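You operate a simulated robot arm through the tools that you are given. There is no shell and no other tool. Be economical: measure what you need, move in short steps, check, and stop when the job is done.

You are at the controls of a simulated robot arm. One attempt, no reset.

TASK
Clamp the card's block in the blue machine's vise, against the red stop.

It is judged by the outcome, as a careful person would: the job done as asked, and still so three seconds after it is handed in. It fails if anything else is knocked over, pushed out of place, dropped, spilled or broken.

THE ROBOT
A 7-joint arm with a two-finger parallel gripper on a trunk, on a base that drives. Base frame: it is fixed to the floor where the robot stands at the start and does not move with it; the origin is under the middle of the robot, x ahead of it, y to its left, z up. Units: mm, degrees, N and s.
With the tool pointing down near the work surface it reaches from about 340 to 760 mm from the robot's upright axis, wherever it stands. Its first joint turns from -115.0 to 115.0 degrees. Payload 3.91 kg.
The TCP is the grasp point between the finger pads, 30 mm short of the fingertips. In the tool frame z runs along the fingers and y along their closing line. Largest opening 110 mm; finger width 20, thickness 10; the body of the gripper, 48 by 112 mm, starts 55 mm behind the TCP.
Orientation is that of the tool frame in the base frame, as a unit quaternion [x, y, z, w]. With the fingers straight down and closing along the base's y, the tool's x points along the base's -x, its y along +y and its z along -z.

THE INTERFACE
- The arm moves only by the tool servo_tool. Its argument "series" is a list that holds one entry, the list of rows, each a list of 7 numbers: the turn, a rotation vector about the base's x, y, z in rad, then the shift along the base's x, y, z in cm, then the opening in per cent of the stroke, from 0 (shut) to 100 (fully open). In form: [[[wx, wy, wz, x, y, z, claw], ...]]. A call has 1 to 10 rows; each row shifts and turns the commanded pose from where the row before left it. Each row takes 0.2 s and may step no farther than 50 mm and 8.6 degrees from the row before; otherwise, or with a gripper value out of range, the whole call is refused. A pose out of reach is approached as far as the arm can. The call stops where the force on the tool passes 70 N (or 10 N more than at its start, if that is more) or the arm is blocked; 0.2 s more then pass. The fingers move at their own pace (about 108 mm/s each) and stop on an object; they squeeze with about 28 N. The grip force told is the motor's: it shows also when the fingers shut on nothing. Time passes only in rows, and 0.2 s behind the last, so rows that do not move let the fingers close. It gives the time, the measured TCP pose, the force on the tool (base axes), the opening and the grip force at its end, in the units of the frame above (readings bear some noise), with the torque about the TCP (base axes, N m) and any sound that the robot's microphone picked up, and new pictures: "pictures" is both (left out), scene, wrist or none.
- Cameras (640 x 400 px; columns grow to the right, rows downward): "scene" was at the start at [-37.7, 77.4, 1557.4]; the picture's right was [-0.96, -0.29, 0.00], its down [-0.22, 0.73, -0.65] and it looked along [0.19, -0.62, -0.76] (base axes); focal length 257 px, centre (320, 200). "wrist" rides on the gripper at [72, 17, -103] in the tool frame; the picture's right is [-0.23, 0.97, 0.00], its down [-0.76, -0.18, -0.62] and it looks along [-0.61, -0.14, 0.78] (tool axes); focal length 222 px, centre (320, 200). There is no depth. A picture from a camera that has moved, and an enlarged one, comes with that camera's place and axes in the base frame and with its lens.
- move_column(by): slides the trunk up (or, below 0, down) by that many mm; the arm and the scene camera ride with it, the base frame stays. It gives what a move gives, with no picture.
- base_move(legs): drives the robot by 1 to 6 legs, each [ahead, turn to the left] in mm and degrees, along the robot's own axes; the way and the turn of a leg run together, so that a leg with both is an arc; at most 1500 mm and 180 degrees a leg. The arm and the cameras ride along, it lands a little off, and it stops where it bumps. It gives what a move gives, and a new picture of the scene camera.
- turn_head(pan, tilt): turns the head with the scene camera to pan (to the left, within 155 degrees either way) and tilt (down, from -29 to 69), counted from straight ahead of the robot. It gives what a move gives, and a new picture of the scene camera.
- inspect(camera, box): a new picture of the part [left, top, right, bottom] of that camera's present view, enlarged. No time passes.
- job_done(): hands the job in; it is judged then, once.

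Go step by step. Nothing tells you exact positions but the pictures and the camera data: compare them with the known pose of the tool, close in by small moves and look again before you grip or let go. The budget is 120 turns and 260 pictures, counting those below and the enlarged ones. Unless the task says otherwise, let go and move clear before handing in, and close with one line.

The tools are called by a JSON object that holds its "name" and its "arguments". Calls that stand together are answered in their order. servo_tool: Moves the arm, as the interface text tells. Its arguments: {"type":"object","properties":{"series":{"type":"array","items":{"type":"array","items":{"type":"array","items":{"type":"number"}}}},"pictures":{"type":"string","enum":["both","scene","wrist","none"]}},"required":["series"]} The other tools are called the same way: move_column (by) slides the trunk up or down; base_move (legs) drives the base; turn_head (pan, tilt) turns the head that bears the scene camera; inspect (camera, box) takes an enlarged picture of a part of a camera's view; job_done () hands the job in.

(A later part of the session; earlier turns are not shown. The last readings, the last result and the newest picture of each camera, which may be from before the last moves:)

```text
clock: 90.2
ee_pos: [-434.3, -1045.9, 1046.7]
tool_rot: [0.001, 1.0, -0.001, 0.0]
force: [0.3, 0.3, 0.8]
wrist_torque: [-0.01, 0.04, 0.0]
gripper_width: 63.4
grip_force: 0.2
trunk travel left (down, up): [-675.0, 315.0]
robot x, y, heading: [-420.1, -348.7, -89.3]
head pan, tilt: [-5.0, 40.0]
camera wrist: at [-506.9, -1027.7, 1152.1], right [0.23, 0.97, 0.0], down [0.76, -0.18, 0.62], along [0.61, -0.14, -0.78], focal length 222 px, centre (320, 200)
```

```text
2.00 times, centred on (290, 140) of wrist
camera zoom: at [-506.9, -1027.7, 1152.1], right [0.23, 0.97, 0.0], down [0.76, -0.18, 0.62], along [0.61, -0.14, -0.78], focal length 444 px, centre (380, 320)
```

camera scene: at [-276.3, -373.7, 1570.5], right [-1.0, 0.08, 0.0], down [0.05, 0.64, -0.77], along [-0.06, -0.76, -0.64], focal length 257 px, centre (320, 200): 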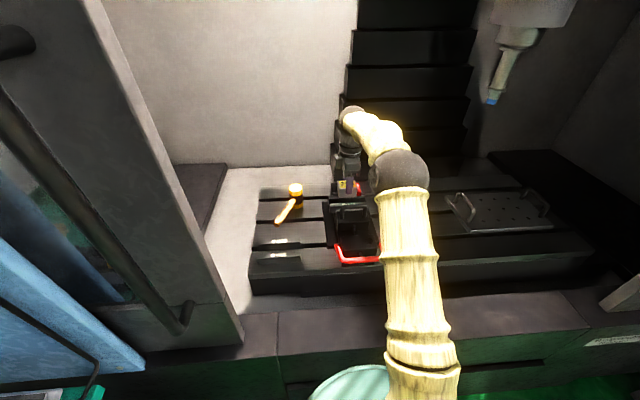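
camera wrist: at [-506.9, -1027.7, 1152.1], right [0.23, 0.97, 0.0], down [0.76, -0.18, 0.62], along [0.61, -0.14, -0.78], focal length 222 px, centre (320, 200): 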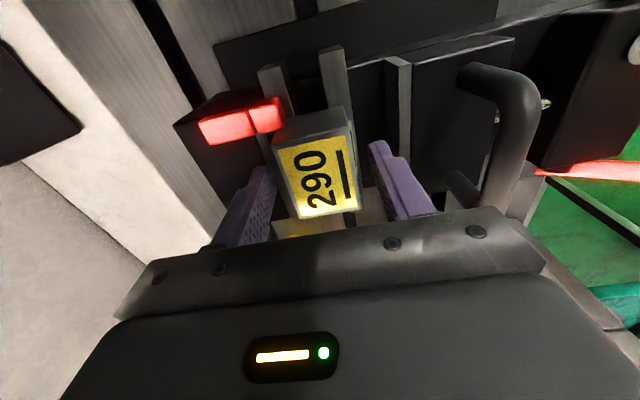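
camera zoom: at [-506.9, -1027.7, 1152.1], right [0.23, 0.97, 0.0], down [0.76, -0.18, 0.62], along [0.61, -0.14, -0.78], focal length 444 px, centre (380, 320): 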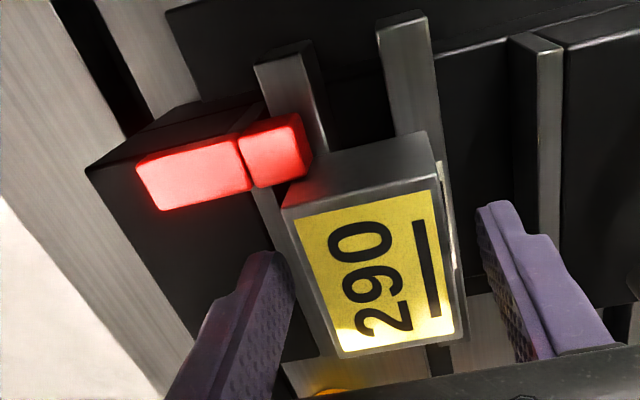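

Released; the block stands against the stop on the parallels. I'll lift clear and study the moving jaw and red lever.

{"name": "servo_tool", "arguments": {"series": [[[0, 0, 0, 0, 0, 2, 58], [0, 0, 0, 0, 0, 4, 58], [0, 0, 0, 0, 0, 4, 70], [0, 0, 0, 0, 3, 3, 70], [0, 0, 0, 0, 4, 0, 70], [0, 0, 0, 0, 4, 0, 70]]], "pictures": "both"}}

{"name": "inspect", "arguments": {"camera": "scene", "box": [320, 170, 400, 275]}}

{"name": "inspect", "arguments": {"camera": "wrist", "box": [150, 0, 450, 200]}}

```text
clock: 91.6
ee_pos: [-432.5, -933.6, 1178.4]
tool_rot: [0.0, 1.0, -0.001, 0.0]
force: [0.2, 0.4, -0.7]
wrist_torque: [-0.02, 0.01, 0.0]
gripper_width: 76.9
grip_force: 0.0
trunk travel left (down, up): [-675.0, 315.0]
robot x, y, heading: [-418.6, -343.7, -89.6]
head pan, tilt: [-5.0, 40.0]
camera scene: at [-276.3, -371.1, 1570.6], right [-1.0, 0.08, 0.0], down [0.05, 0.64, -0.77], along [-0.06, -0.76, -0.64], focal length 257 px, centre (320, 200)
camera wrist: at [-504.4, -916.8, 1283.4], right [0.23, 0.97, 0.0], down [0.76, -0.18, 0.62], along [0.61, -0.14, -0.78], focal length 222 px, centre (320, 200)
```

scene: 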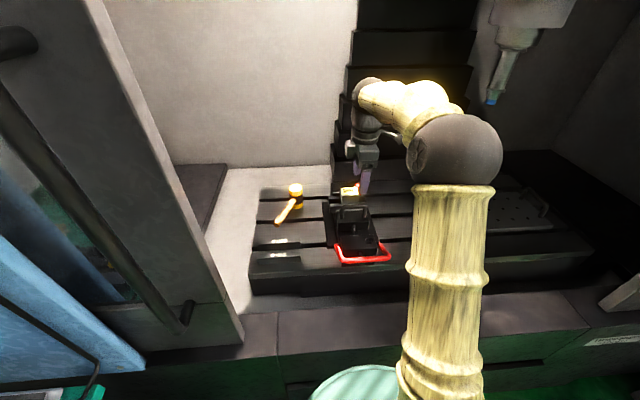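
wrist: 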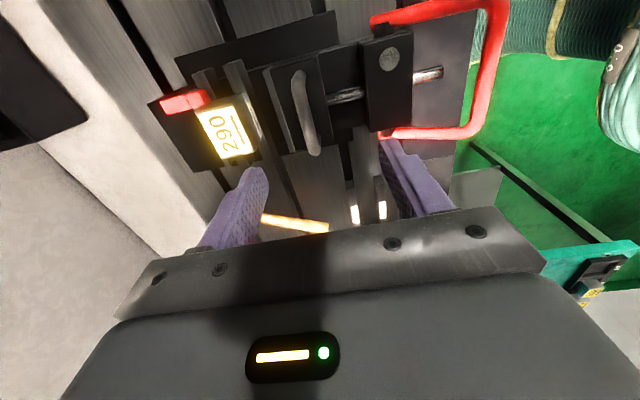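

```text
3.81 times, centred on (360, 222) of scene
camera zoom: at [-276.3, -371.1, 1570.6], right [-1.0, 0.08, 0.0], down [0.05, 0.64, -0.77], along [-0.06, -0.76, -0.64], focal length 978 px, centre (168, 114)
```

zoom: 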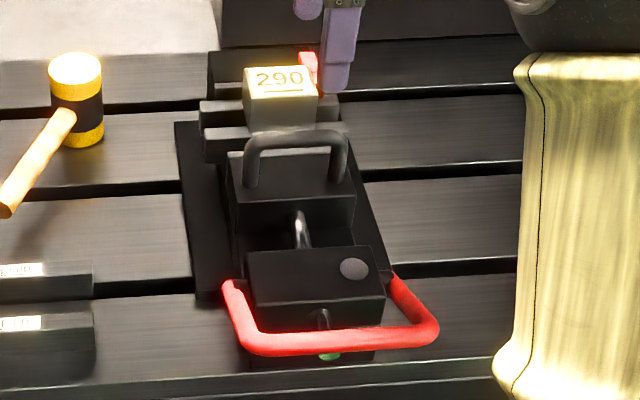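

```text
2.00 times, centred on (300, 100) of wrist
camera zoom: at [-504.4, -916.8, 1283.4], right [0.23, 0.97, 0.0], down [0.76, -0.18, 0.62], along [0.61, -0.14, -0.78], focal length 444 px, centre (360, 400)
```

zoom: 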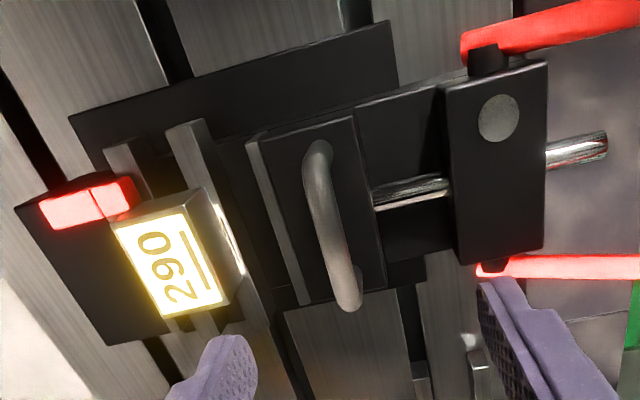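

The sliding jaw's grip bar is near (-432, -948, 1053). I'll straddle it with the fingers (closing along y), grip it and push the jaw toward the block.

{"name": "servo_tool", "arguments": {"series": [[[0, 0, 0, 0, -1.4, -3, 55], [0, 0, 0, 0, 0, -4, 55], [0, 0, 0, 0, 0, -2.5, 55]]], "pictures": "both"}}

{"name": "inspect", "arguments": {"camera": "scene", "box": [320, 170, 400, 275]}}

{"name": "inspect", "arguments": {"camera": "wrist", "box": [150, 20, 450, 220]}}

```text
clock: 92.4
ee_pos: [-434.0, -949.6, 1080.8]
tool_rot: [0.0, 1.0, 0.0, -0.001]
force: [-0.1, 0.0, 0.6]
wrist_torque: [-0.01, 0.01, -0.02]
gripper_width: 60.6
grip_force: 0.0
trunk travel left (down, up): [-675.0, 315.0]
robot x, y, heading: [-423.8, -345.9, -89.5]
head pan, tilt: [-5.0, 40.0]
camera scene: at [-276.3, -373.0, 1570.5], right [-1.0, 0.08, 0.0], down [0.05, 0.64, -0.77], along [-0.06, -0.76, -0.64], focal length 257 px, centre (320, 200)
camera wrist: at [-505.0, -932.1, 1186.2], right [0.23, 0.97, 0.0], down [0.76, -0.18, 0.62], along [0.61, -0.14, -0.78], focal length 222 px, centre (320, 200)
```

scene: 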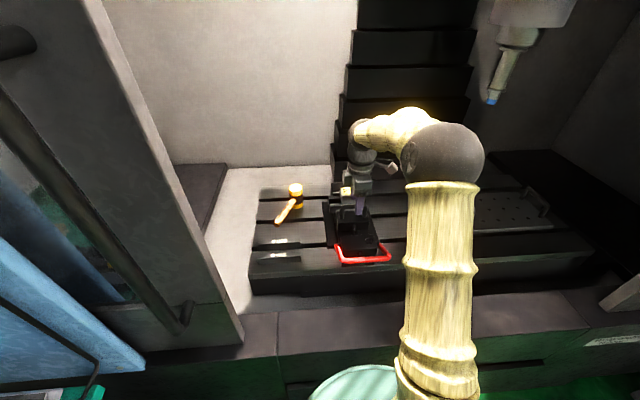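
wrist: 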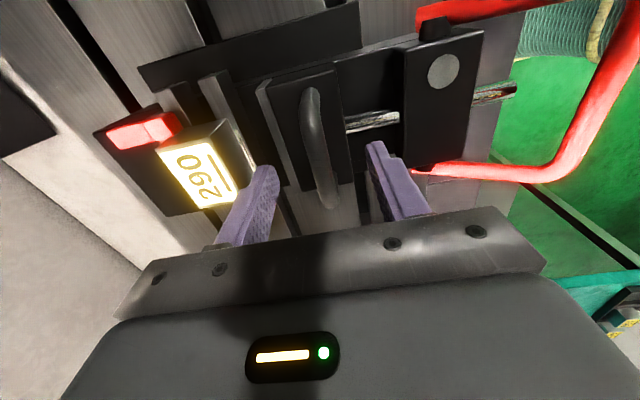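

```text
3.81 times, centred on (360, 222) of scene
camera zoom: at [-276.3, -373.0, 1570.5], right [-1.0, 0.08, 0.0], down [0.05, 0.64, -0.77], along [-0.06, -0.76, -0.64], focal length 978 px, centre (168, 114)
```

zoom: 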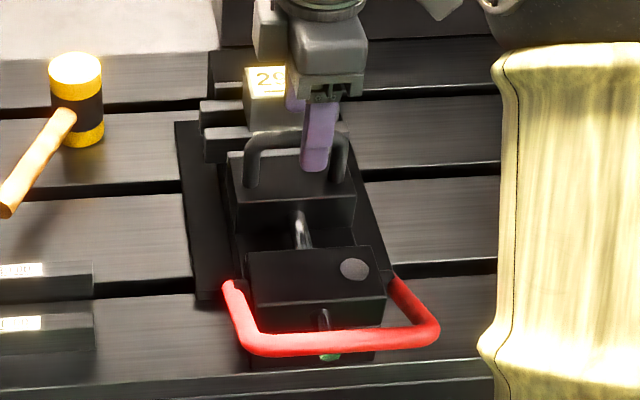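

```text
2.00 times, centred on (300, 120) of wrist
camera zoom: at [-505.0, -932.1, 1186.2], right [0.23, 0.97, 0.0], down [0.76, -0.18, 0.62], along [0.61, -0.14, -0.78], focal length 444 px, centre (360, 360)
```

zoom: 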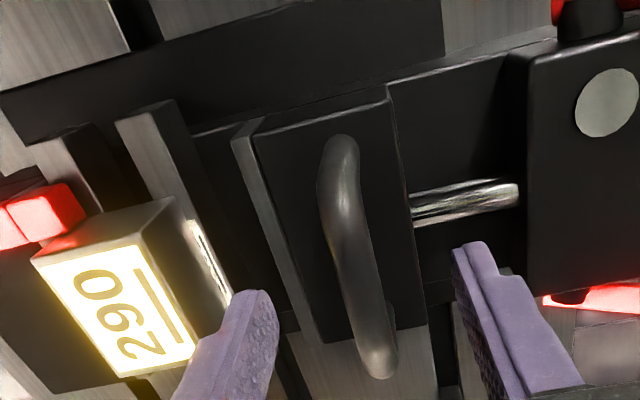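

{"name": "servo_tool", "arguments": {"series": [[[0, 0, 0, 1, 0, -1, 55], [0, 0, 0, 0, 0, -1.2, 55]]], "pictures": "wrist"}}

{"name": "inspect", "arguments": {"camera": "wrist", "box": [150, 20, 450, 220]}}

{"name": "inspect", "arguments": {"camera": "scene", "box": [325, 175, 385, 225]}}

```text
clock: 93.0
ee_pos: [-424.0, -948.6, 1060.7]
tool_rot: [0.0, 1.0, 0.0, 0.001]
force: [-0.5, -0.1, -0.5]
wrist_torque: [0.0, 0.01, 0.0]
gripper_width: 60.8
grip_force: 0.1
trunk travel left (down, up): [-675.0, 315.0]
robot x, y, heading: [-421.1, -345.9, -89.6]
head pan, tilt: [-5.0, 40.0]
camera wrist: at [-495.6, -930.9, 1165.0], right [0.23, 0.97, 0.0], down [0.76, -0.18, 0.62], along [0.61, -0.14, -0.78], focal length 222 px, centre (320, 200)
```

wrist: 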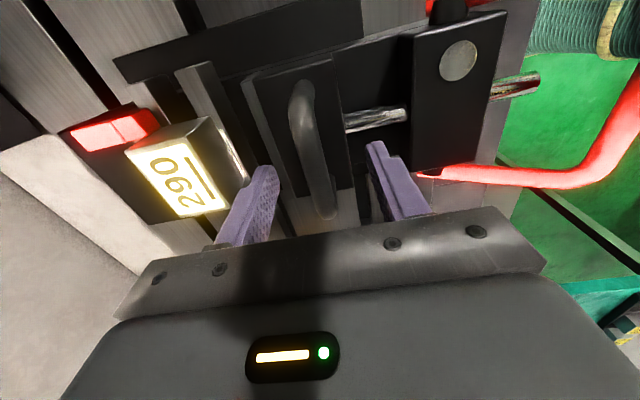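

```text
2.00 times, centred on (300, 120) of wrist
camera zoom: at [-495.6, -930.9, 1165.0], right [0.23, 0.97, 0.0], down [0.76, -0.18, 0.62], along [0.61, -0.14, -0.78], focal length 444 px, centre (360, 360)
```

zoom: 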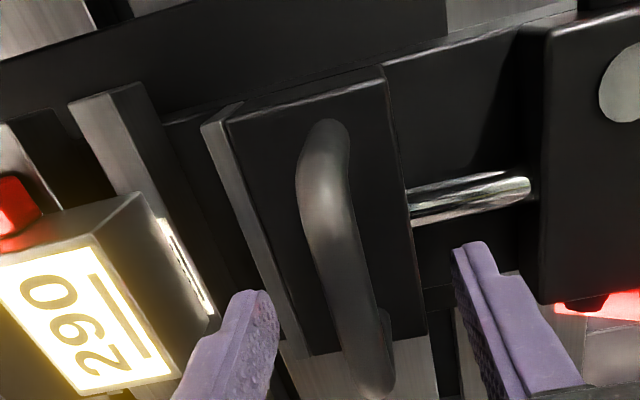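

```text
8.00 times, centred on (355, 200) of scene
camera zoom: at [-276.3, -372.8, 1570.5], right [-1.0, 0.08, 0.0], down [0.05, 0.64, -0.77], along [-0.06, -0.76, -0.64], focal length 2055 px, centre (40, 200)
```

zoom: 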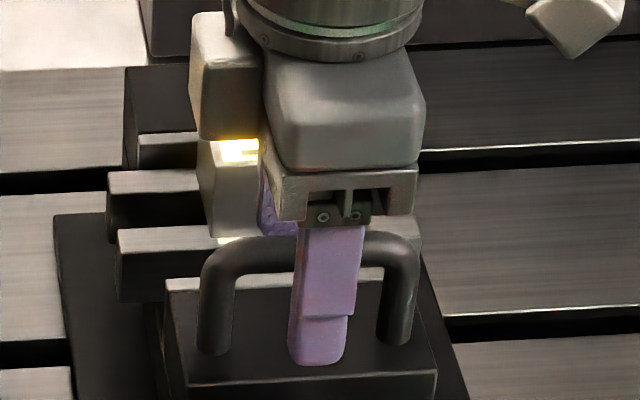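

Fingers straddle the grip bar with clearance below. Closing on it.

{"name": "servo_tool", "arguments": {"series": [[[0, 0, 0, 0, 0, 0, 0], [0, 0, 0, 0, 0, 0, 0], [0, 0, 0, 0, 0, 0, 0]]], "pictures": "none"}}

{"name": "inspect", "arguments": {"camera": "scene", "box": [325, 175, 385, 225]}}

{"name": "inspect", "arguments": {"camera": "wrist", "box": [150, 20, 450, 220]}}

```text
clock: 93.8
ee_pos: [-422.5, -949.4, 1060.5]
tool_rot: [0.0, 1.0, -0.001, 0.0]
force: [0.0, -7.2, 0.3]
wrist_torque: [-0.09, -0.08, -0.09]
gripper_width: 13.9
grip_force: 44.6
trunk travel left (down, up): [-675.0, 315.0]
robot x, y, heading: [-421.3, -350.3, -89.6]
head pan, tilt: [-5.0, 40.0]
```

```text
8.00 times, centred on (355, 200) of scene
camera zoom: at [-276.3, -373.8, 1570.5], right [-1.0, 0.08, 0.0], down [0.05, 0.64, -0.77], along [-0.06, -0.76, -0.64], focal length 2055 px, centre (40, 200)
```

zoom: 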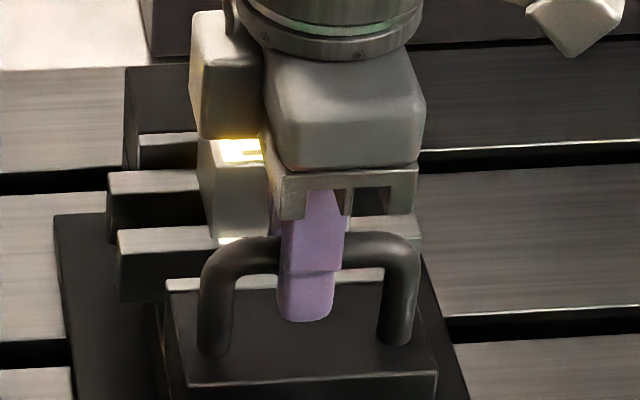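

```text
2.00 times, centred on (300, 120) of wrist
camera zoom: at [-495.6, -931.8, 1165.0], right [0.23, 0.97, 0.0], down [0.76, -0.18, 0.62], along [0.61, -0.14, -0.78], focal length 444 px, centre (360, 360)
```

zoom: 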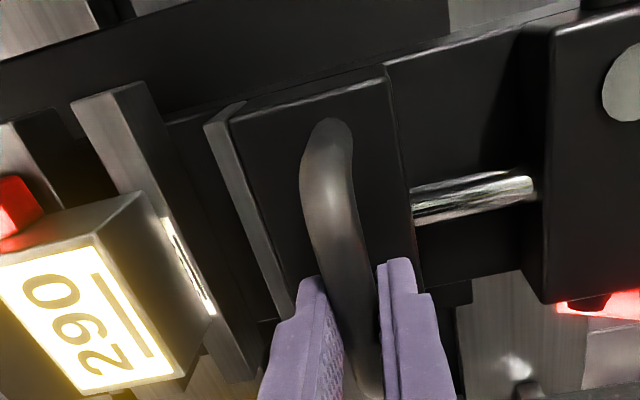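

Bar gripped. Pushing the jaw in -y in small steps.

{"name": "servo_tool", "arguments": {"series": [[[0, 0, 0, 0, -0.5, 0, 0], [0, 0, 0, 0, -0.5, 0, 0]]], "pictures": "none"}}

{"name": "inspect", "arguments": {"camera": "wrist", "box": [150, 20, 450, 220]}}

```text
clock: 94.4
ee_pos: [-423.9, -957.3, 1060.6]
tool_rot: [0.001, 1.0, 0.001, 0.0]
force: [4.2, 2.4, 0.6]
wrist_torque: [0.11, 0.21, -0.18]
gripper_width: 13.8
grip_force: 45.3
trunk travel left (down, up): [-675.0, 315.0]
robot x, y, heading: [-420.8, -349.4, -89.4]
head pan, tilt: [-5.0, 40.0]
```

```text
2.00 times, centred on (300, 120) of wrist
camera zoom: at [-495.6, -940.7, 1165.0], right [0.23, 0.97, 0.0], down [0.76, -0.18, 0.62], along [0.61, -0.14, -0.78], focal length 444 px, centre (360, 360)
```

zoom: 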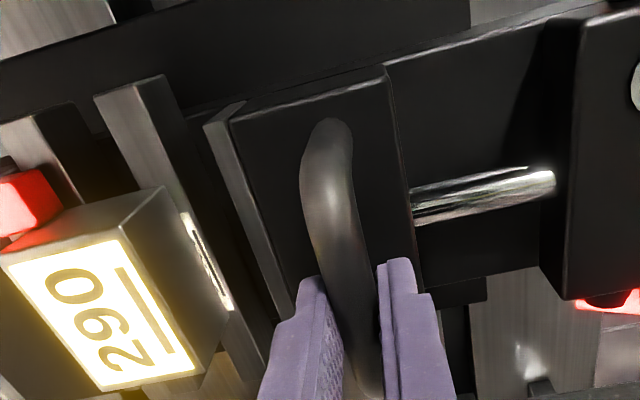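

The jaw slides freely. I continue toward the block.

{"name": "servo_tool", "arguments": {"series": [[[0, 0, 0, 0, -0.5, 0, 0], [0, 0, 0, 0, -0.5, 0, 0]]], "pictures": "none"}}

{"name": "inspect", "arguments": {"camera": "wrist", "box": [100, 20, 400, 220]}}

{"name": "inspect", "arguments": {"camera": "scene", "box": [325, 175, 385, 225]}}

```text
clock: 95.0
ee_pos: [-424.5, -968.5, 1060.5]
tool_rot: [0.0, 1.0, 0.0, 0.0]
force: [2.9, 2.1, -1.4]
wrist_torque: [0.11, -0.2, -0.12]
gripper_width: 13.4
grip_force: 45.1
trunk travel left (down, up): [-675.0, 315.0]
robot x, y, heading: [-423.6, -345.5, -89.8]
head pan, tilt: [-5.0, 40.0]
```

```text
2.00 times, centred on (250, 120) of wrist
camera zoom: at [-495.6, -951.3, 1165.0], right [0.23, 0.97, 0.0], down [0.76, -0.18, 0.62], along [0.61, -0.14, -0.78], focal length 444 px, centre (460, 360)
```

zoom: 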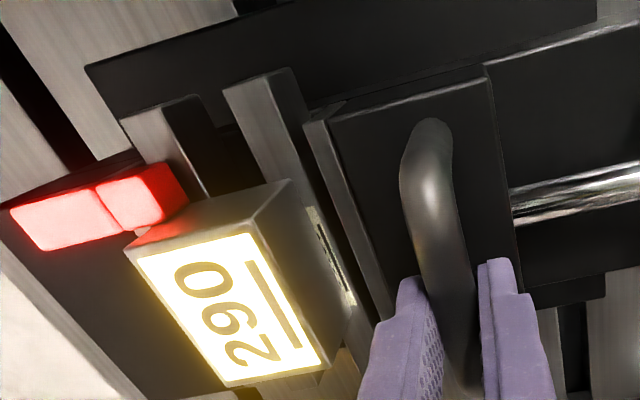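

```text
8.00 times, centred on (355, 200) of scene
camera zoom: at [-275.7, -372.6, 1570.5], right [-1.0, 0.08, 0.0], down [0.05, 0.64, -0.77], along [-0.06, -0.76, -0.64], focal length 2055 px, centre (40, 200)
```

zoom: 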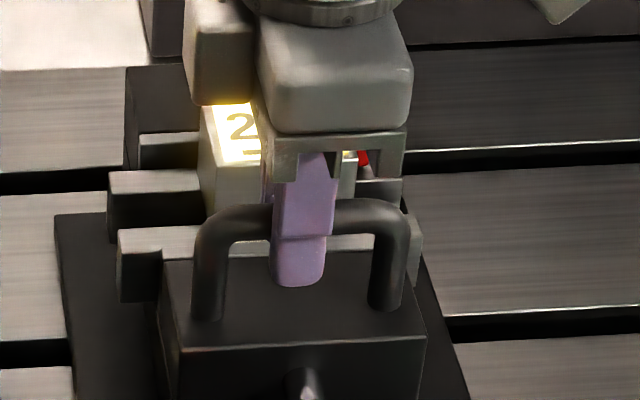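

{"name": "servo_tool", "arguments": {"series": [[[0, 0, 0, 0, -0.4, 0, 0]]], "pictures": "none"}}

{"name": "servo_tool", "arguments": {"series": [[[0, 0, 0, 0, -0.3, 0, 0]]], "pictures": "none"}}

{"name": "servo_tool", "arguments": {"series": [[[0, 0, 0, 0, -0.3, 0, 0]]], "pictures": "none"}}

{"name": "inspect", "arguments": {"camera": "wrist", "box": [100, 20, 400, 220]}}

```text
clock: 95.4
ee_pos: [-423.3, -972.6, 1061.1]
tool_rot: [-0.001, 1.0, -0.001, 0.0]
force: [2.9, 1.0, 2.0]
wrist_torque: [0.12, -0.38, -0.1]
gripper_width: 13.8
grip_force: 44.6
trunk travel left (down, up): [-675.0, 315.0]
robot x, y, heading: [-423.0, -346.0, -89.4]
head pan, tilt: [-5.0, 40.0]
```

```text
clock: 95.8
ee_pos: [-423.2, -975.9, 1060.4]
tool_rot: [0.0, 1.0, -0.001, 0.0]
force: [3.8, 1.0, 1.3]
wrist_torque: [0.06, -0.36, -0.16]
gripper_width: 13.8
grip_force: 45.0
trunk travel left (down, up): [-675.0, 315.0]
robot x, y, heading: [-421.9, -345.5, -89.8]
head pan, tilt: [-5.0, 40.0]
```

```text
clock: 96.2
ee_pos: [-424.6, -978.7, 1060.0]
tool_rot: [0.001, 1.0, 0.0, 0.0]
force: [5.2, 5.4, -0.1]
wrist_torque: [0.15, -0.52, -0.14]
gripper_width: 13.7
grip_force: 45.0
trunk travel left (down, up): [-675.0, 315.0]
robot x, y, heading: [-423.2, -347.2, -89.5]
head pan, tilt: [-5.0, 40.0]
```

```text
2.00 times, centred on (250, 120) of wrist
camera zoom: at [-495.6, -961.5, 1165.0], right [0.23, 0.97, 0.0], down [0.76, -0.18, 0.62], along [0.61, -0.14, -0.78], focal length 444 px, centre (460, 360)
```

zoom: 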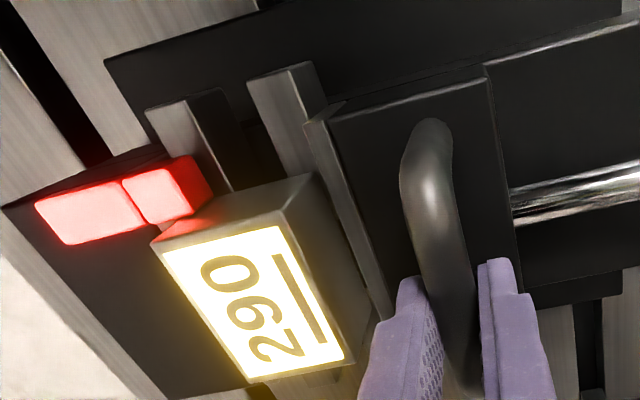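

{"name": "servo_tool", "arguments": {"series": [[[0, 0, 0, 0, -0.3, 0, 0]]], "pictures": "none"}}

{"name": "servo_tool", "arguments": {"series": [[[0, 0, 0, 0, -0.3, 0, 0]]], "pictures": "none"}}

{"name": "inspect", "arguments": {"camera": "wrist", "box": [100, 20, 400, 220]}}

```text
clock: 96.6
ee_pos: [-423.4, -982.7, 1060.1]
tool_rot: [0.0, 1.0, 0.0, 0.001]
force: [5.6, 5.2, -1.0]
wrist_torque: [0.15, -0.44, -0.15]
gripper_width: 13.6
grip_force: 44.9
trunk travel left (down, up): [-675.0, 315.0]
robot x, y, heading: [-424.0, -349.4, -89.8]
head pan, tilt: [-5.0, 40.0]
```

```text
clock: 97.0
ee_pos: [-423.6, -985.2, 1060.9]
tool_rot: [0.0, 1.0, 0.0, 0.001]
force: [4.4, 3.9, -3.4]
wrist_torque: [0.13, -0.51, -0.08]
gripper_width: 13.8
grip_force: 44.7
trunk travel left (down, up): [-675.0, 315.0]
robot x, y, heading: [-421.2, -348.4, -89.9]
head pan, tilt: [-5.0, 40.0]
```

```text
2.00 times, centred on (250, 120) of wrist
camera zoom: at [-495.6, -967.6, 1165.0], right [0.23, 0.97, 0.0], down [0.76, -0.18, 0.62], along [0.61, -0.14, -0.78], focal length 444 px, centre (460, 360)
```

zoom: 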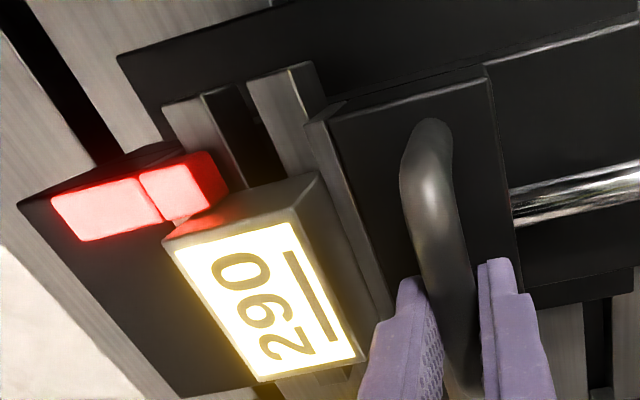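

{"name": "servo_tool", "arguments": {"series": [[[0, 0, 0, 0, -0.3, 0, 0]]], "pictures": "none"}}

{"name": "servo_tool", "arguments": {"series": [[[0, 0, 0, 0, -0.3, 0, 0]]], "pictures": "none"}}

{"name": "inspect", "arguments": {"camera": "wrist", "box": [100, 20, 400, 220]}}

```text
clock: 97.4
ee_pos: [-423.3, -988.5, 1060.7]
tool_rot: [0.0, 1.0, 0.001, 0.001]
force: [5.7, 3.9, -4.4]
wrist_torque: [0.12, -0.23, -0.16]
gripper_width: 13.8
grip_force: 44.9
trunk travel left (down, up): [-675.0, 315.0]
robot x, y, heading: [-424.5, -345.9, -89.4]
head pan, tilt: [-5.0, 40.0]
```

```text
clock: 97.8
ee_pos: [-423.8, -990.3, 1060.9]
tool_rot: [0.0, 1.0, 0.0, 0.0]
force: [3.1, 3.5, -4.7]
wrist_torque: [0.19, -0.28, -0.11]
gripper_width: 13.6
grip_force: 45.1
trunk travel left (down, up): [-675.0, 315.0]
robot x, y, heading: [-422.2, -347.2, -89.8]
head pan, tilt: [-5.0, 40.0]
```

```text
2.00 times, centred on (250, 120) of wrist
camera zoom: at [-495.6, -974.1, 1165.1], right [0.23, 0.97, 0.0], down [0.76, -0.18, 0.62], along [0.61, -0.14, -0.78], focal length 444 px, centre (460, 360)
```

zoom: 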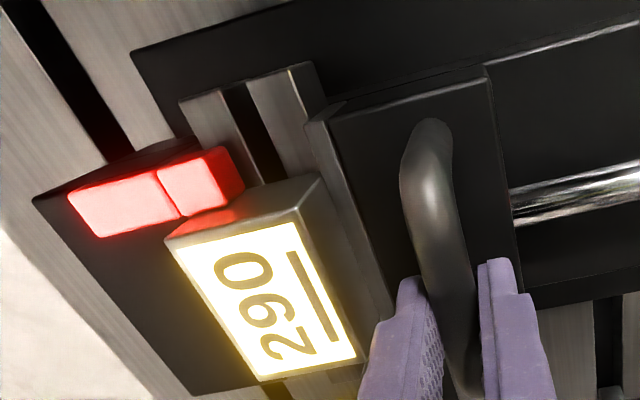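

{"name": "servo_tool", "arguments": {"series": [[[0, 0, 0, 0, -0.25, 0, 0]]], "pictures": "none"}}

{"name": "servo_tool", "arguments": {"series": [[[0, 0, 0, 0, -0.25, 0, 0]]], "pictures": "none"}}

{"name": "inspect", "arguments": {"camera": "wrist", "box": [100, 20, 400, 220]}}

```text
clock: 98.2
ee_pos: [-423.8, -992.9, 1060.6]
tool_rot: [0.0, 1.0, 0.002, 0.0]
force: [3.6, 10.1, -3.4]
wrist_torque: [0.14, -0.17, -0.12]
gripper_width: 13.8
grip_force: 45.0
trunk travel left (down, up): [-675.0, 315.0]
robot x, y, heading: [-420.4, -346.0, -89.6]
head pan, tilt: [-5.0, 40.0]
```

```text
clock: 98.6
ee_pos: [-423.9, -992.8, 1060.9]
tool_rot: [0.0, 1.0, 0.002, -0.001]
force: [-0.7, 25.4, -8.3]
wrist_torque: [0.36, -0.27, -0.23]
gripper_width: 13.8
grip_force: 45.2
trunk travel left (down, up): [-675.0, 315.0]
robot x, y, heading: [-421.7, -349.0, -89.6]
head pan, tilt: [-5.0, 40.0]
```

```text
2.00 times, centred on (250, 120) of wrist
camera zoom: at [-495.6, -975.7, 1165.1], right [0.23, 0.97, 0.01], down [0.76, -0.18, 0.62], along [0.61, -0.14, -0.78], focal length 444 px, centre (460, 360)
```

zoom: 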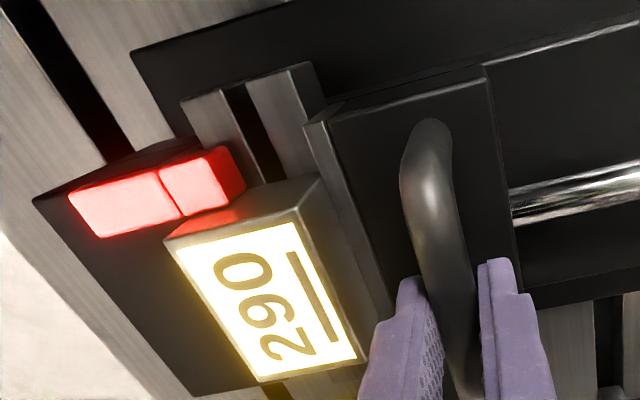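

The block is pinched between the jaws (25 N reaction) and against the stop. I'll let go of the bar, lift, and study the red lever.

{"name": "servo_tool", "arguments": {"series": [[[0, 0, 0, 0, 0.2, 0, 0], [0, 0, 0, 0, 0, 0, 40], [0, 0, 0, 0, 0, 0, 40], [0, 0, 0, 0, 0, 4, 40], [0, 0, 0, 0, 0, 4, 40], [0, 0, 0, 0, 4.5, 2, 40], [0, 0, 0, 0, 4.5, 0, 40], [0, 0, 0, 0, 4.5, 0, 40]]], "pictures": "both"}}

{"name": "inspect", "arguments": {"camera": "scene", "box": [320, 170, 400, 275]}}

{"name": "inspect", "arguments": {"camera": "wrist", "box": [100, 0, 540, 220]}}

```text
clock: 100.4
ee_pos: [-422.6, -858.2, 1162.6]
tool_rot: [0.0, 1.0, -0.001, 0.0]
force: [-0.5, -0.1, 0.0]
wrist_torque: [-0.01, 0.02, 0.0]
gripper_width: 43.9
grip_force: 0.0
trunk travel left (down, up): [-675.0, 315.0]
robot x, y, heading: [-421.8, -347.4, -89.8]
head pan, tilt: [-5.0, 40.0]
camera scene: at [-276.0, -371.0, 1570.6], right [-1.0, 0.08, 0.0], down [0.05, 0.64, -0.77], along [-0.06, -0.76, -0.64], focal length 257 px, centre (320, 200)
camera wrist: at [-495.0, -840.9, 1267.4], right [0.23, 0.97, 0.0], down [0.76, -0.18, 0.62], along [0.61, -0.14, -0.78], focal length 222 px, centre (320, 200)
```

scene: 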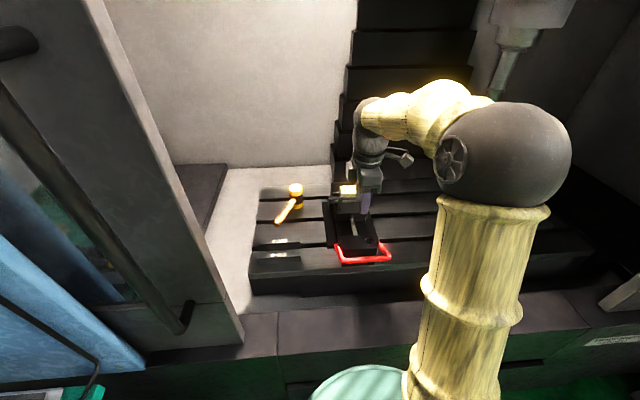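
wrist: 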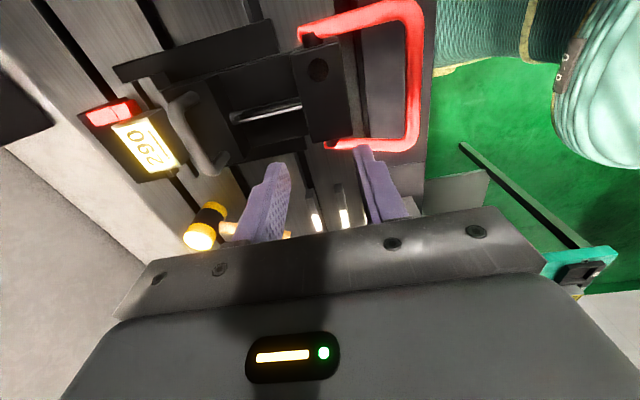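

```text
3.81 times, centred on (360, 222) of scene
camera zoom: at [-276.0, -371.0, 1570.6], right [-1.0, 0.08, 0.0], down [0.05, 0.64, -0.77], along [-0.06, -0.76, -0.64], focal length 978 px, centre (168, 114)
```

zoom: 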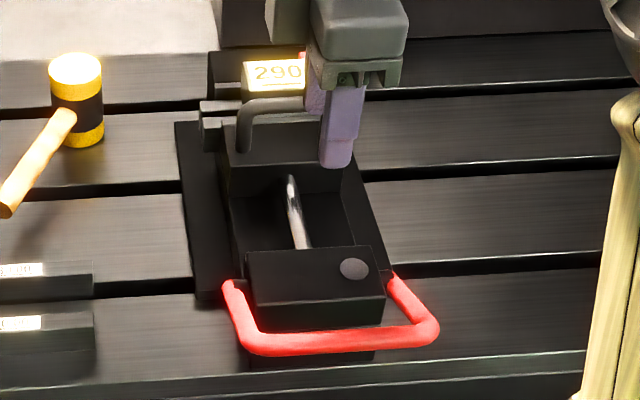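

```text
1.45 times, centred on (320, 110) of wrist
camera zoom: at [-495.0, -840.9, 1267.4], right [0.23, 0.97, 0.0], down [0.76, -0.18, 0.62], along [0.61, -0.14, -0.78], focal length 323 px, centre (320, 331)
```

zoom: 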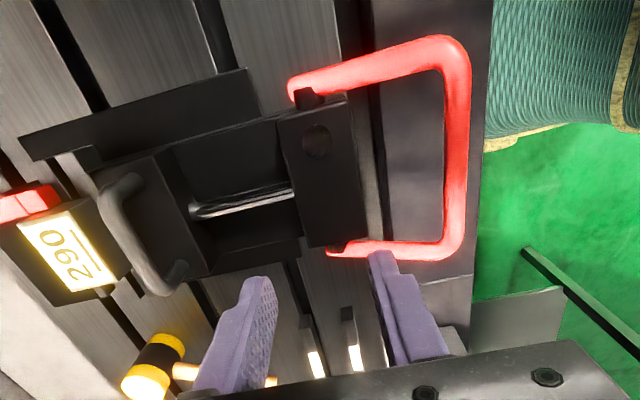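

The jaw stayed put. The red U-lever hinges at about (y -853, z 986) with its bar at about (-426, -763, 1033), so I'll grip that bar and feel which way it works.

{"name": "servo_tool", "arguments": {"series": [[[0, 0, 0, 0, 4.5, 0, 40], [0, 0, 0, 0, 4.8, 0, 40], [0, 0, 0, 0, 0, -4, 40], [0, 0, 0, 0, 0, -4, 40]]], "pictures": "both"}}

{"name": "inspect", "arguments": {"camera": "scene", "box": [320, 190, 410, 280]}}

{"name": "inspect", "arguments": {"camera": "wrist", "box": [150, 20, 450, 220]}}

```text
clock: 101.4
ee_pos: [-423.5, -765.0, 1080.0]
tool_rot: [0.001, 1.0, 0.001, 0.0]
force: [-0.5, 0.4, 0.5]
wrist_torque: [0.02, 0.04, 0.01]
gripper_width: 44.0
grip_force: 0.0
trunk travel left (down, up): [-675.0, 315.0]
robot x, y, heading: [-420.8, -347.0, -89.9]
head pan, tilt: [-5.0, 40.0]
camera scene: at [-276.3, -372.8, 1570.6], right [-1.0, 0.08, 0.0], down [0.05, 0.64, -0.77], along [-0.06, -0.76, -0.64], focal length 257 px, centre (320, 200)
camera wrist: at [-495.2, -749.0, 1185.0], right [0.23, 0.97, 0.0], down [0.76, -0.18, 0.62], along [0.61, -0.14, -0.78], focal length 222 px, centre (320, 200)
```

scene: 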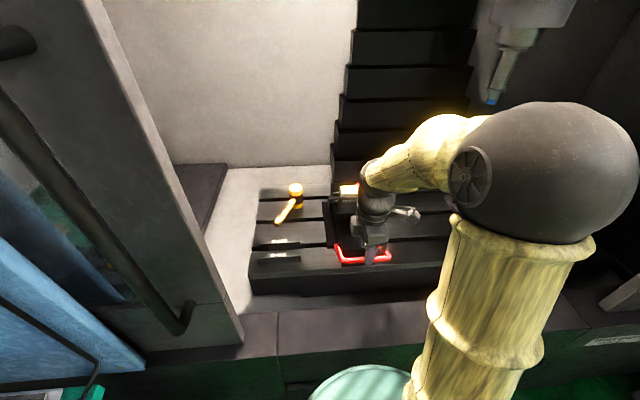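
wrist: 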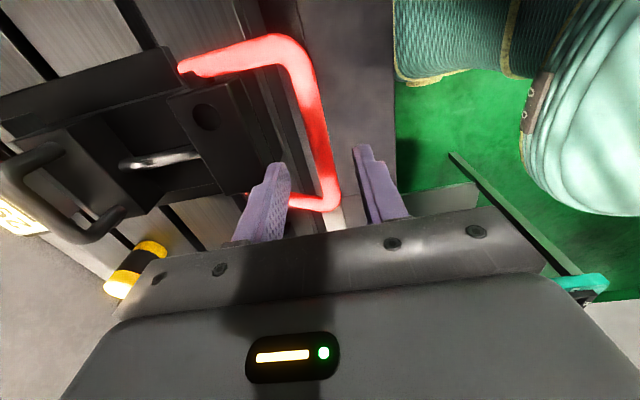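

```text
4.44 times, centred on (365, 235) of scene
camera zoom: at [-276.3, -372.8, 1570.6], right [-1.0, 0.08, 0.0], down [0.05, 0.64, -0.77], along [-0.06, -0.76, -0.64], focal length 1142 px, centre (120, 44)
```

zoom: 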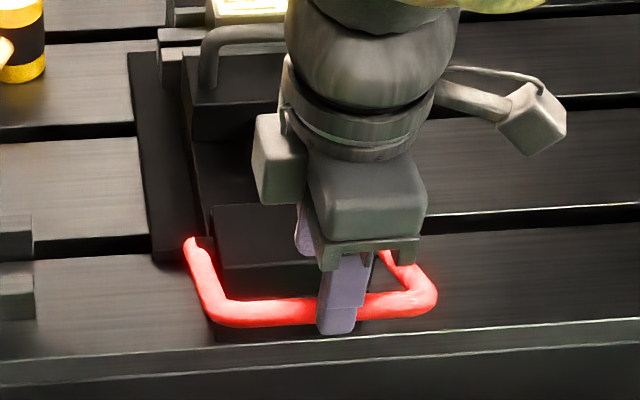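

```text
2.00 times, centred on (300, 120) of wrist
camera zoom: at [-495.2, -749.0, 1185.0], right [0.23, 0.97, 0.0], down [0.76, -0.18, 0.62], along [0.61, -0.14, -0.78], focal length 444 px, centre (360, 360)
```

zoom: 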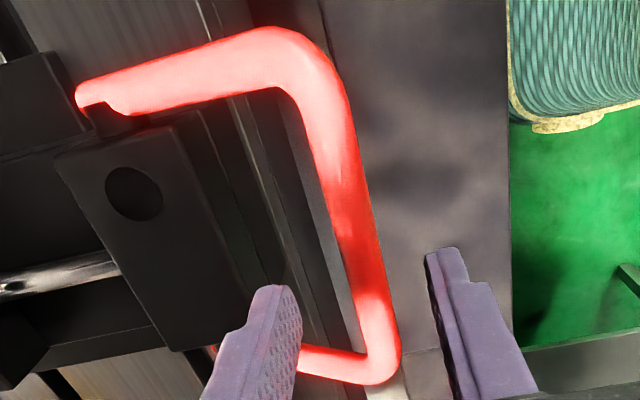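

The fingers straddle the lever bar. Descend and grip it.

{"name": "servo_tool", "arguments": {"series": [[[0, 0, 0, 0, 0, -2, 40], [0, 0, 0, 0, 0, -2, 40], [0, 0, 0, 0, 0, 0, 40]]], "pictures": "none"}}

{"name": "inspect", "arguments": {"camera": "scene", "box": [330, 215, 400, 275]}}

{"name": "inspect", "arguments": {"camera": "wrist", "box": [150, 20, 450, 220]}}

```text
clock: 102.2
ee_pos: [-422.8, -766.0, 1040.4]
tool_rot: [0.0, 1.0, 0.001, 0.0]
force: [0.5, -0.9, -0.6]
wrist_torque: [0.0, 0.0, 0.06]
gripper_width: 44.0
grip_force: 0.1
trunk travel left (down, up): [-675.0, 315.0]
robot x, y, heading: [-421.9, -348.1, -89.6]
head pan, tilt: [-5.0, 40.0]
```

```text
6.67 times, centred on (365, 245) of scene
camera zoom: at [-276.2, -372.3, 1570.6], right [-1.0, 0.08, 0.0], down [0.05, 0.64, -0.77], along [-0.06, -0.76, -0.64], focal length 1712 px, centre (20, -100)
```

zoom: 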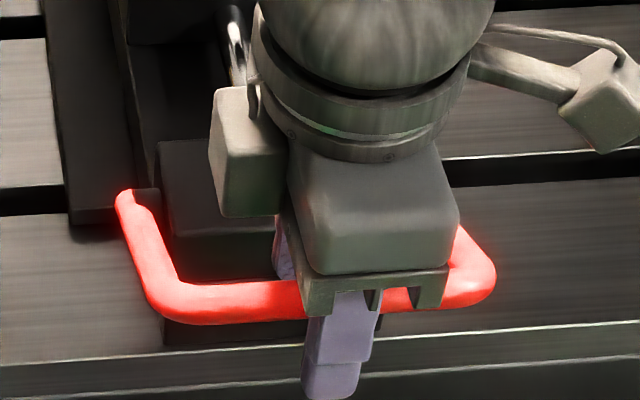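

```text
2.00 times, centred on (300, 120) of wrist
camera zoom: at [-494.9, -748.9, 1144.8], right [0.23, 0.97, 0.0], down [0.76, -0.18, 0.62], along [0.61, -0.14, -0.78], focal length 444 px, centre (360, 360)
```

zoom: 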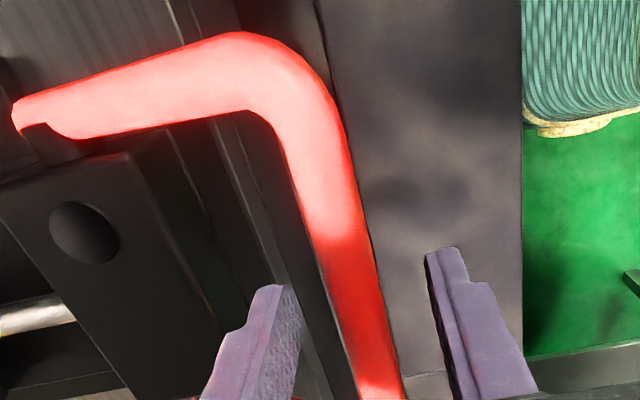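

{"name": "servo_tool", "arguments": {"series": [[[0, 0, 0, 0, 0, 0, 0], [0, 0, 0, 0, 0, 0, 0], [0, 0, 0, 0, 0, 0, 0]]], "pictures": "none"}}

{"name": "servo_tool", "arguments": {"series": [[[0, 0, 0, 0, 0, -0.3, 0], [0, 0, 0, 0, 0, -0.2, 0]]], "pictures": "none"}}

{"name": "inspect", "arguments": {"camera": "scene", "box": [330, 215, 400, 275]}}

```text
clock: 103.0
ee_pos: [-423.4, -765.6, 1040.7]
tool_rot: [0.0, 1.0, 0.001, 0.0]
force: [-0.1, 3.7, -2.1]
wrist_torque: [0.27, 0.06, 0.18]
gripper_width: 14.5
grip_force: 44.8
trunk travel left (down, up): [-675.0, 315.0]
robot x, y, heading: [-421.8, -347.5, -89.6]
head pan, tilt: [-5.0, 40.0]
```

```text
clock: 103.6
ee_pos: [-422.9, -764.0, 1037.3]
tool_rot: [-0.001, 1.0, 0.0, 0.0]
force: [4.7, 13.0, 15.8]
wrist_torque: [-0.04, -0.1, 0.1]
gripper_width: 14.5
grip_force: 45.5
trunk travel left (down, up): [-675.0, 315.0]
robot x, y, heading: [-420.8, -347.6, -89.9]
head pan, tilt: [-5.0, 40.0]
```

```text
6.67 times, centred on (365, 245) of scene
camera zoom: at [-275.4, -369.3, 1570.7], right [-1.0, 0.08, 0.0], down [0.05, 0.64, -0.77], along [-0.06, -0.76, -0.64], focal length 1712 px, centre (20, -100)
```

zoom: 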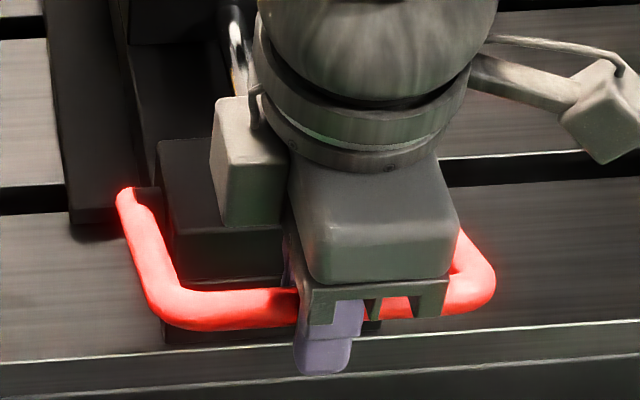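

The lever gives downward with little resistance along its arc. I'll follow the arc further down.

{"name": "servo_tool", "arguments": {"series": [[[0, 0, 0, 0, 0.45, -0.6, 0], [0, 0, 0, 0, 0.25, -0.65, 0]]], "pictures": "none"}}

{"name": "inspect", "arguments": {"camera": "scene", "box": [330, 215, 400, 275]}}

```text
clock: 104.2
ee_pos: [-423.8, -757.8, 1022.1]
tool_rot: [0.0, 1.0, 0.0, 0.001]
force: [6.7, 5.2, 5.4]
wrist_torque: [-0.13, 0.38, 0.18]
gripper_width: 14.9
grip_force: 45.2
trunk travel left (down, up): [-675.0, 315.0]
robot x, y, heading: [-422.3, -346.5, -89.7]
head pan, tilt: [-5.0, 40.0]
```

```text
6.67 times, centred on (365, 245) of scene
camera zoom: at [-275.1, -371.3, 1570.3], right [-1.0, 0.08, 0.0], down [0.05, 0.64, -0.77], along [-0.06, -0.76, -0.64], focal length 1712 px, centre (20, -100)
```

zoom: 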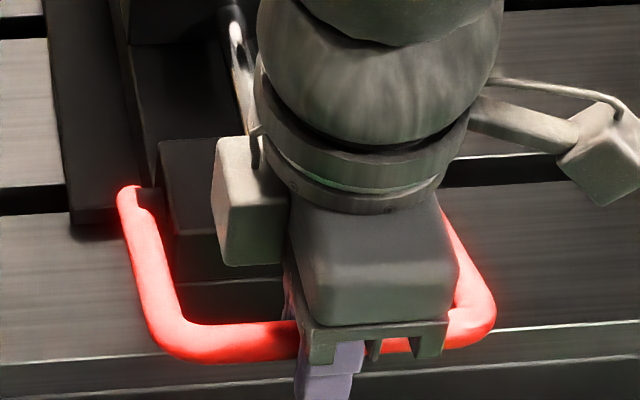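

{"name": "servo_tool", "arguments": {"series": [[[0, 0, 0, 0, 0.2, -0.7, 0], [0, 0, 0, 0, 0.1, -0.7, 0], [0, 0, 0, 0, 0.1, -0.7, 0]]], "pictures": "none"}}

{"name": "inspect", "arguments": {"camera": "scene", "box": [320, 200, 410, 290]}}

```text
clock: 105.0
ee_pos: [-423.1, -754.0, 1001.7]
tool_rot: [0.0, 1.0, 0.001, -0.001]
force: [6.5, 8.3, 4.8]
wrist_torque: [-0.19, 0.6, 0.4]
gripper_width: 15.1
grip_force: 45.1
trunk travel left (down, up): [-675.0, 315.0]
robot x, y, heading: [-417.9, -349.6, -89.7]
head pan, tilt: [-5.0, 40.0]
```

```text
4.44 times, centred on (365, 245) of scene
camera zoom: at [-275.1, -370.7, 1570.4], right [-1.0, 0.08, 0.0], down [0.05, 0.64, -0.77], along [-0.06, -0.76, -0.64], focal length 1142 px, centre (120, 0)
```

zoom: 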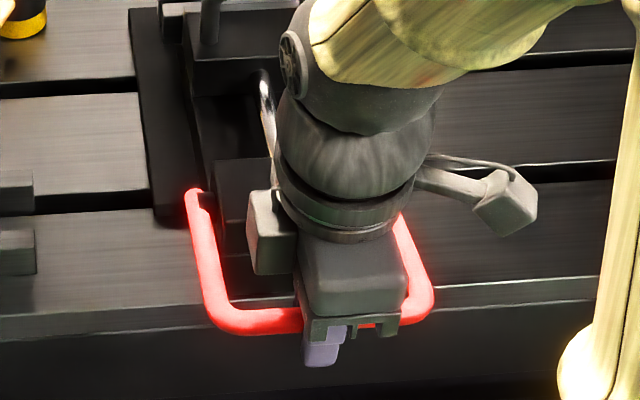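

{"name": "servo_tool", "arguments": {"series": [[[0, 0, 0, 0, 0.0, -0.8, 0], [0, 0, 0, 0, -0.05, -0.8, 0], [0, 0, 0, 0, -0.1, -0.8, 0]]], "pictures": "none"}}

{"name": "inspect", "arguments": {"camera": "scene", "box": [320, 200, 410, 290]}}

```text
clock: 105.8
ee_pos: [-423.0, -752.1, 978.0]
tool_rot: [0.0, 1.0, 0.001, -0.001]
force: [8.4, 20.4, 3.5]
wrist_torque: [-0.14, 0.31, 0.21]
gripper_width: 15.0
grip_force: 44.8
trunk travel left (down, up): [-675.0, 315.0]
robot x, y, heading: [-421.8, -344.5, -89.7]
head pan, tilt: [-5.0, 40.0]
```

```text
4.44 times, centred on (365, 245) of scene
camera zoom: at [-274.9, -369.0, 1570.4], right [-1.0, 0.08, 0.0], down [0.05, 0.64, -0.77], along [-0.06, -0.77, -0.64], focal length 1142 px, centre (120, 0)
```

zoom: 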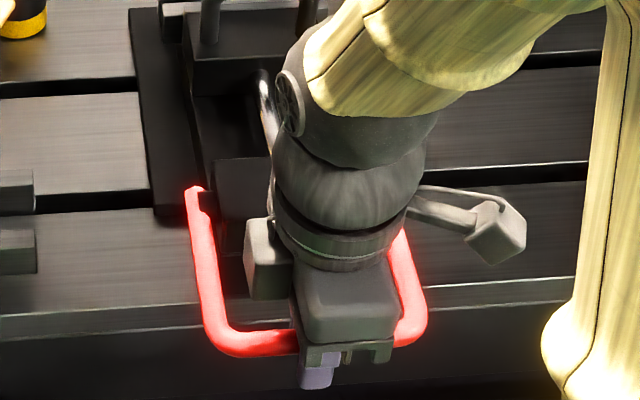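

{"name": "servo_tool", "arguments": {"series": [[[0, 0, 0, 0, 0.3, -0.6, 0], [0, 0, 0, 0, 0.0, -0.8, 0]]], "pictures": "none"}}

{"name": "servo_tool", "arguments": {"series": [[[0, 0, 0, 0, 0, -0.8, 0]]], "pictures": "none"}}

{"name": "inspect", "arguments": {"camera": "scene", "box": [320, 200, 410, 290]}}

```text
clock: 106.4
ee_pos: [-422.4, -754.6, 964.0]
tool_rot: [0.0, 1.0, -0.003, 0.0]
force: [6.8, 0.1, 8.0]
wrist_torque: [-0.23, 0.34, 0.26]
gripper_width: 14.9
grip_force: 45.0
trunk travel left (down, up): [-675.0, 315.0]
robot x, y, heading: [-425.6, -347.2, -89.8]
head pan, tilt: [-5.0, 40.0]
```

```text
clock: 106.8
ee_pos: [-422.0, -755.9, 957.9]
tool_rot: [-0.001, 1.0, -0.004, 0.0]
force: [9.5, -14.8, 10.9]
wrist_torque: [-0.34, 0.16, 0.15]
gripper_width: 14.8
grip_force: 44.9
trunk travel left (down, up): [-675.0, 315.0]
robot x, y, heading: [-419.3, -344.9, -89.7]
head pan, tilt: [-5.0, 40.0]
```

```text
4.44 times, centred on (365, 245) of scene
camera zoom: at [-274.6, -373.9, 1570.4], right [-1.0, 0.08, 0.0], down [0.05, 0.64, -0.77], along [-0.06, -0.76, -0.64], focal length 1142 px, centre (120, 0)
```

zoom: 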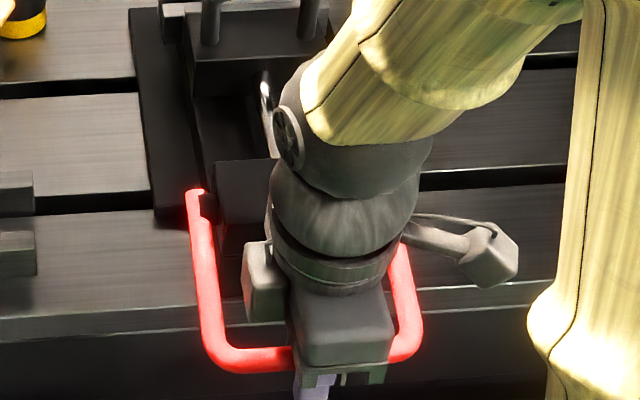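

{"name": "servo_tool", "arguments": {"series": [[[0, 0, 0, 0, -0.45, -0.7, 0], [0, 0, 0, 0, -0.25, -0.7, 0]]], "pictures": "none"}}

{"name": "inspect", "arguments": {"camera": "scene", "box": [320, 200, 410, 290]}}

{"name": "inspect", "arguments": {"camera": "wrist", "box": [100, 0, 460, 220]}}

```text
clock: 107.4
ee_pos: [-422.2, -761.5, 941.6]
tool_rot: [0.0, 1.0, -0.001, 0.0]
force: [11.9, -13.0, 16.8]
wrist_torque: [-0.25, 0.07, 0.1]
gripper_width: 14.4
grip_force: 45.0
trunk travel left (down, up): [-675.0, 315.0]
robot x, y, heading: [-423.1, -344.1, -89.6]
head pan, tilt: [-5.0, 40.0]
```

```text
4.44 times, centred on (365, 245) of scene
camera zoom: at [-274.5, -373.3, 1570.5], right [-1.0, 0.08, 0.0], down [0.05, 0.64, -0.77], along [-0.06, -0.76, -0.64], focal length 1142 px, centre (120, 0)
```

zoom: 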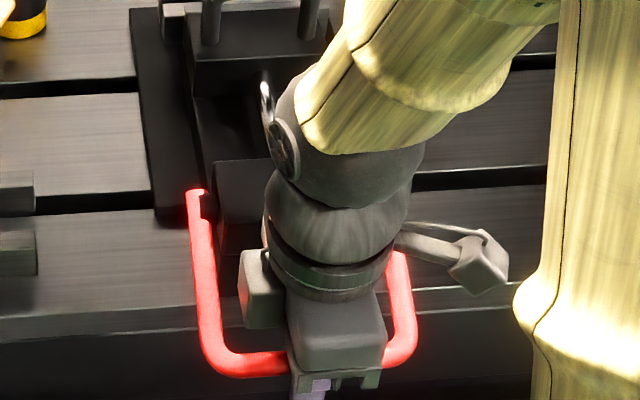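

```text
1.78 times, centred on (280, 110) of wrist
camera zoom: at [-494.9, -744.1, 1046.7], right [0.23, 0.97, 0.0], down [0.76, -0.18, 0.62], along [0.61, -0.14, -0.78], focal length 395 px, centre (391, 360)
```

zoom: 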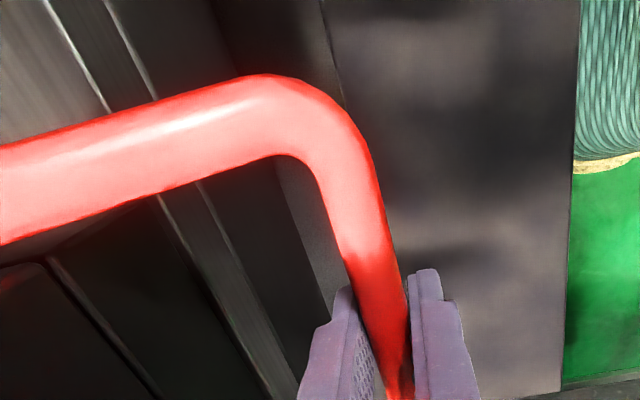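

{"name": "servo_tool", "arguments": {"series": [[[0, 0, 0, 0, -0.45, -0.6, 0], [0, 0, 0, 0, -0.45, -0.6, 0]]], "pictures": "none"}}

{"name": "inspect", "arguments": {"camera": "scene", "box": [320, 200, 410, 290]}}

```text
clock: 108.0
ee_pos: [-422.6, -766.8, 932.1]
tool_rot: [0.0, 1.0, 0.0, 0.0]
force: [8.8, 9.6, 42.9]
wrist_torque: [0.03, -0.09, 0.87]
gripper_width: 14.9
grip_force: 45.0
trunk travel left (down, up): [-675.0, 315.0]
robot x, y, heading: [-425.7, -348.2, -89.4]
head pan, tilt: [-5.0, 40.0]
```

```text
4.44 times, centred on (365, 245) of scene
camera zoom: at [-274.7, -367.8, 1571.1], right [-1.0, 0.08, 0.0], down [0.05, 0.64, -0.77], along [-0.06, -0.77, -0.64], focal length 1142 px, centre (120, 0)
```

zoom: 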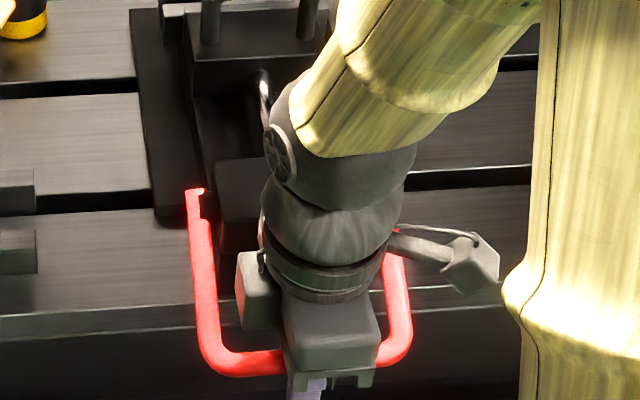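

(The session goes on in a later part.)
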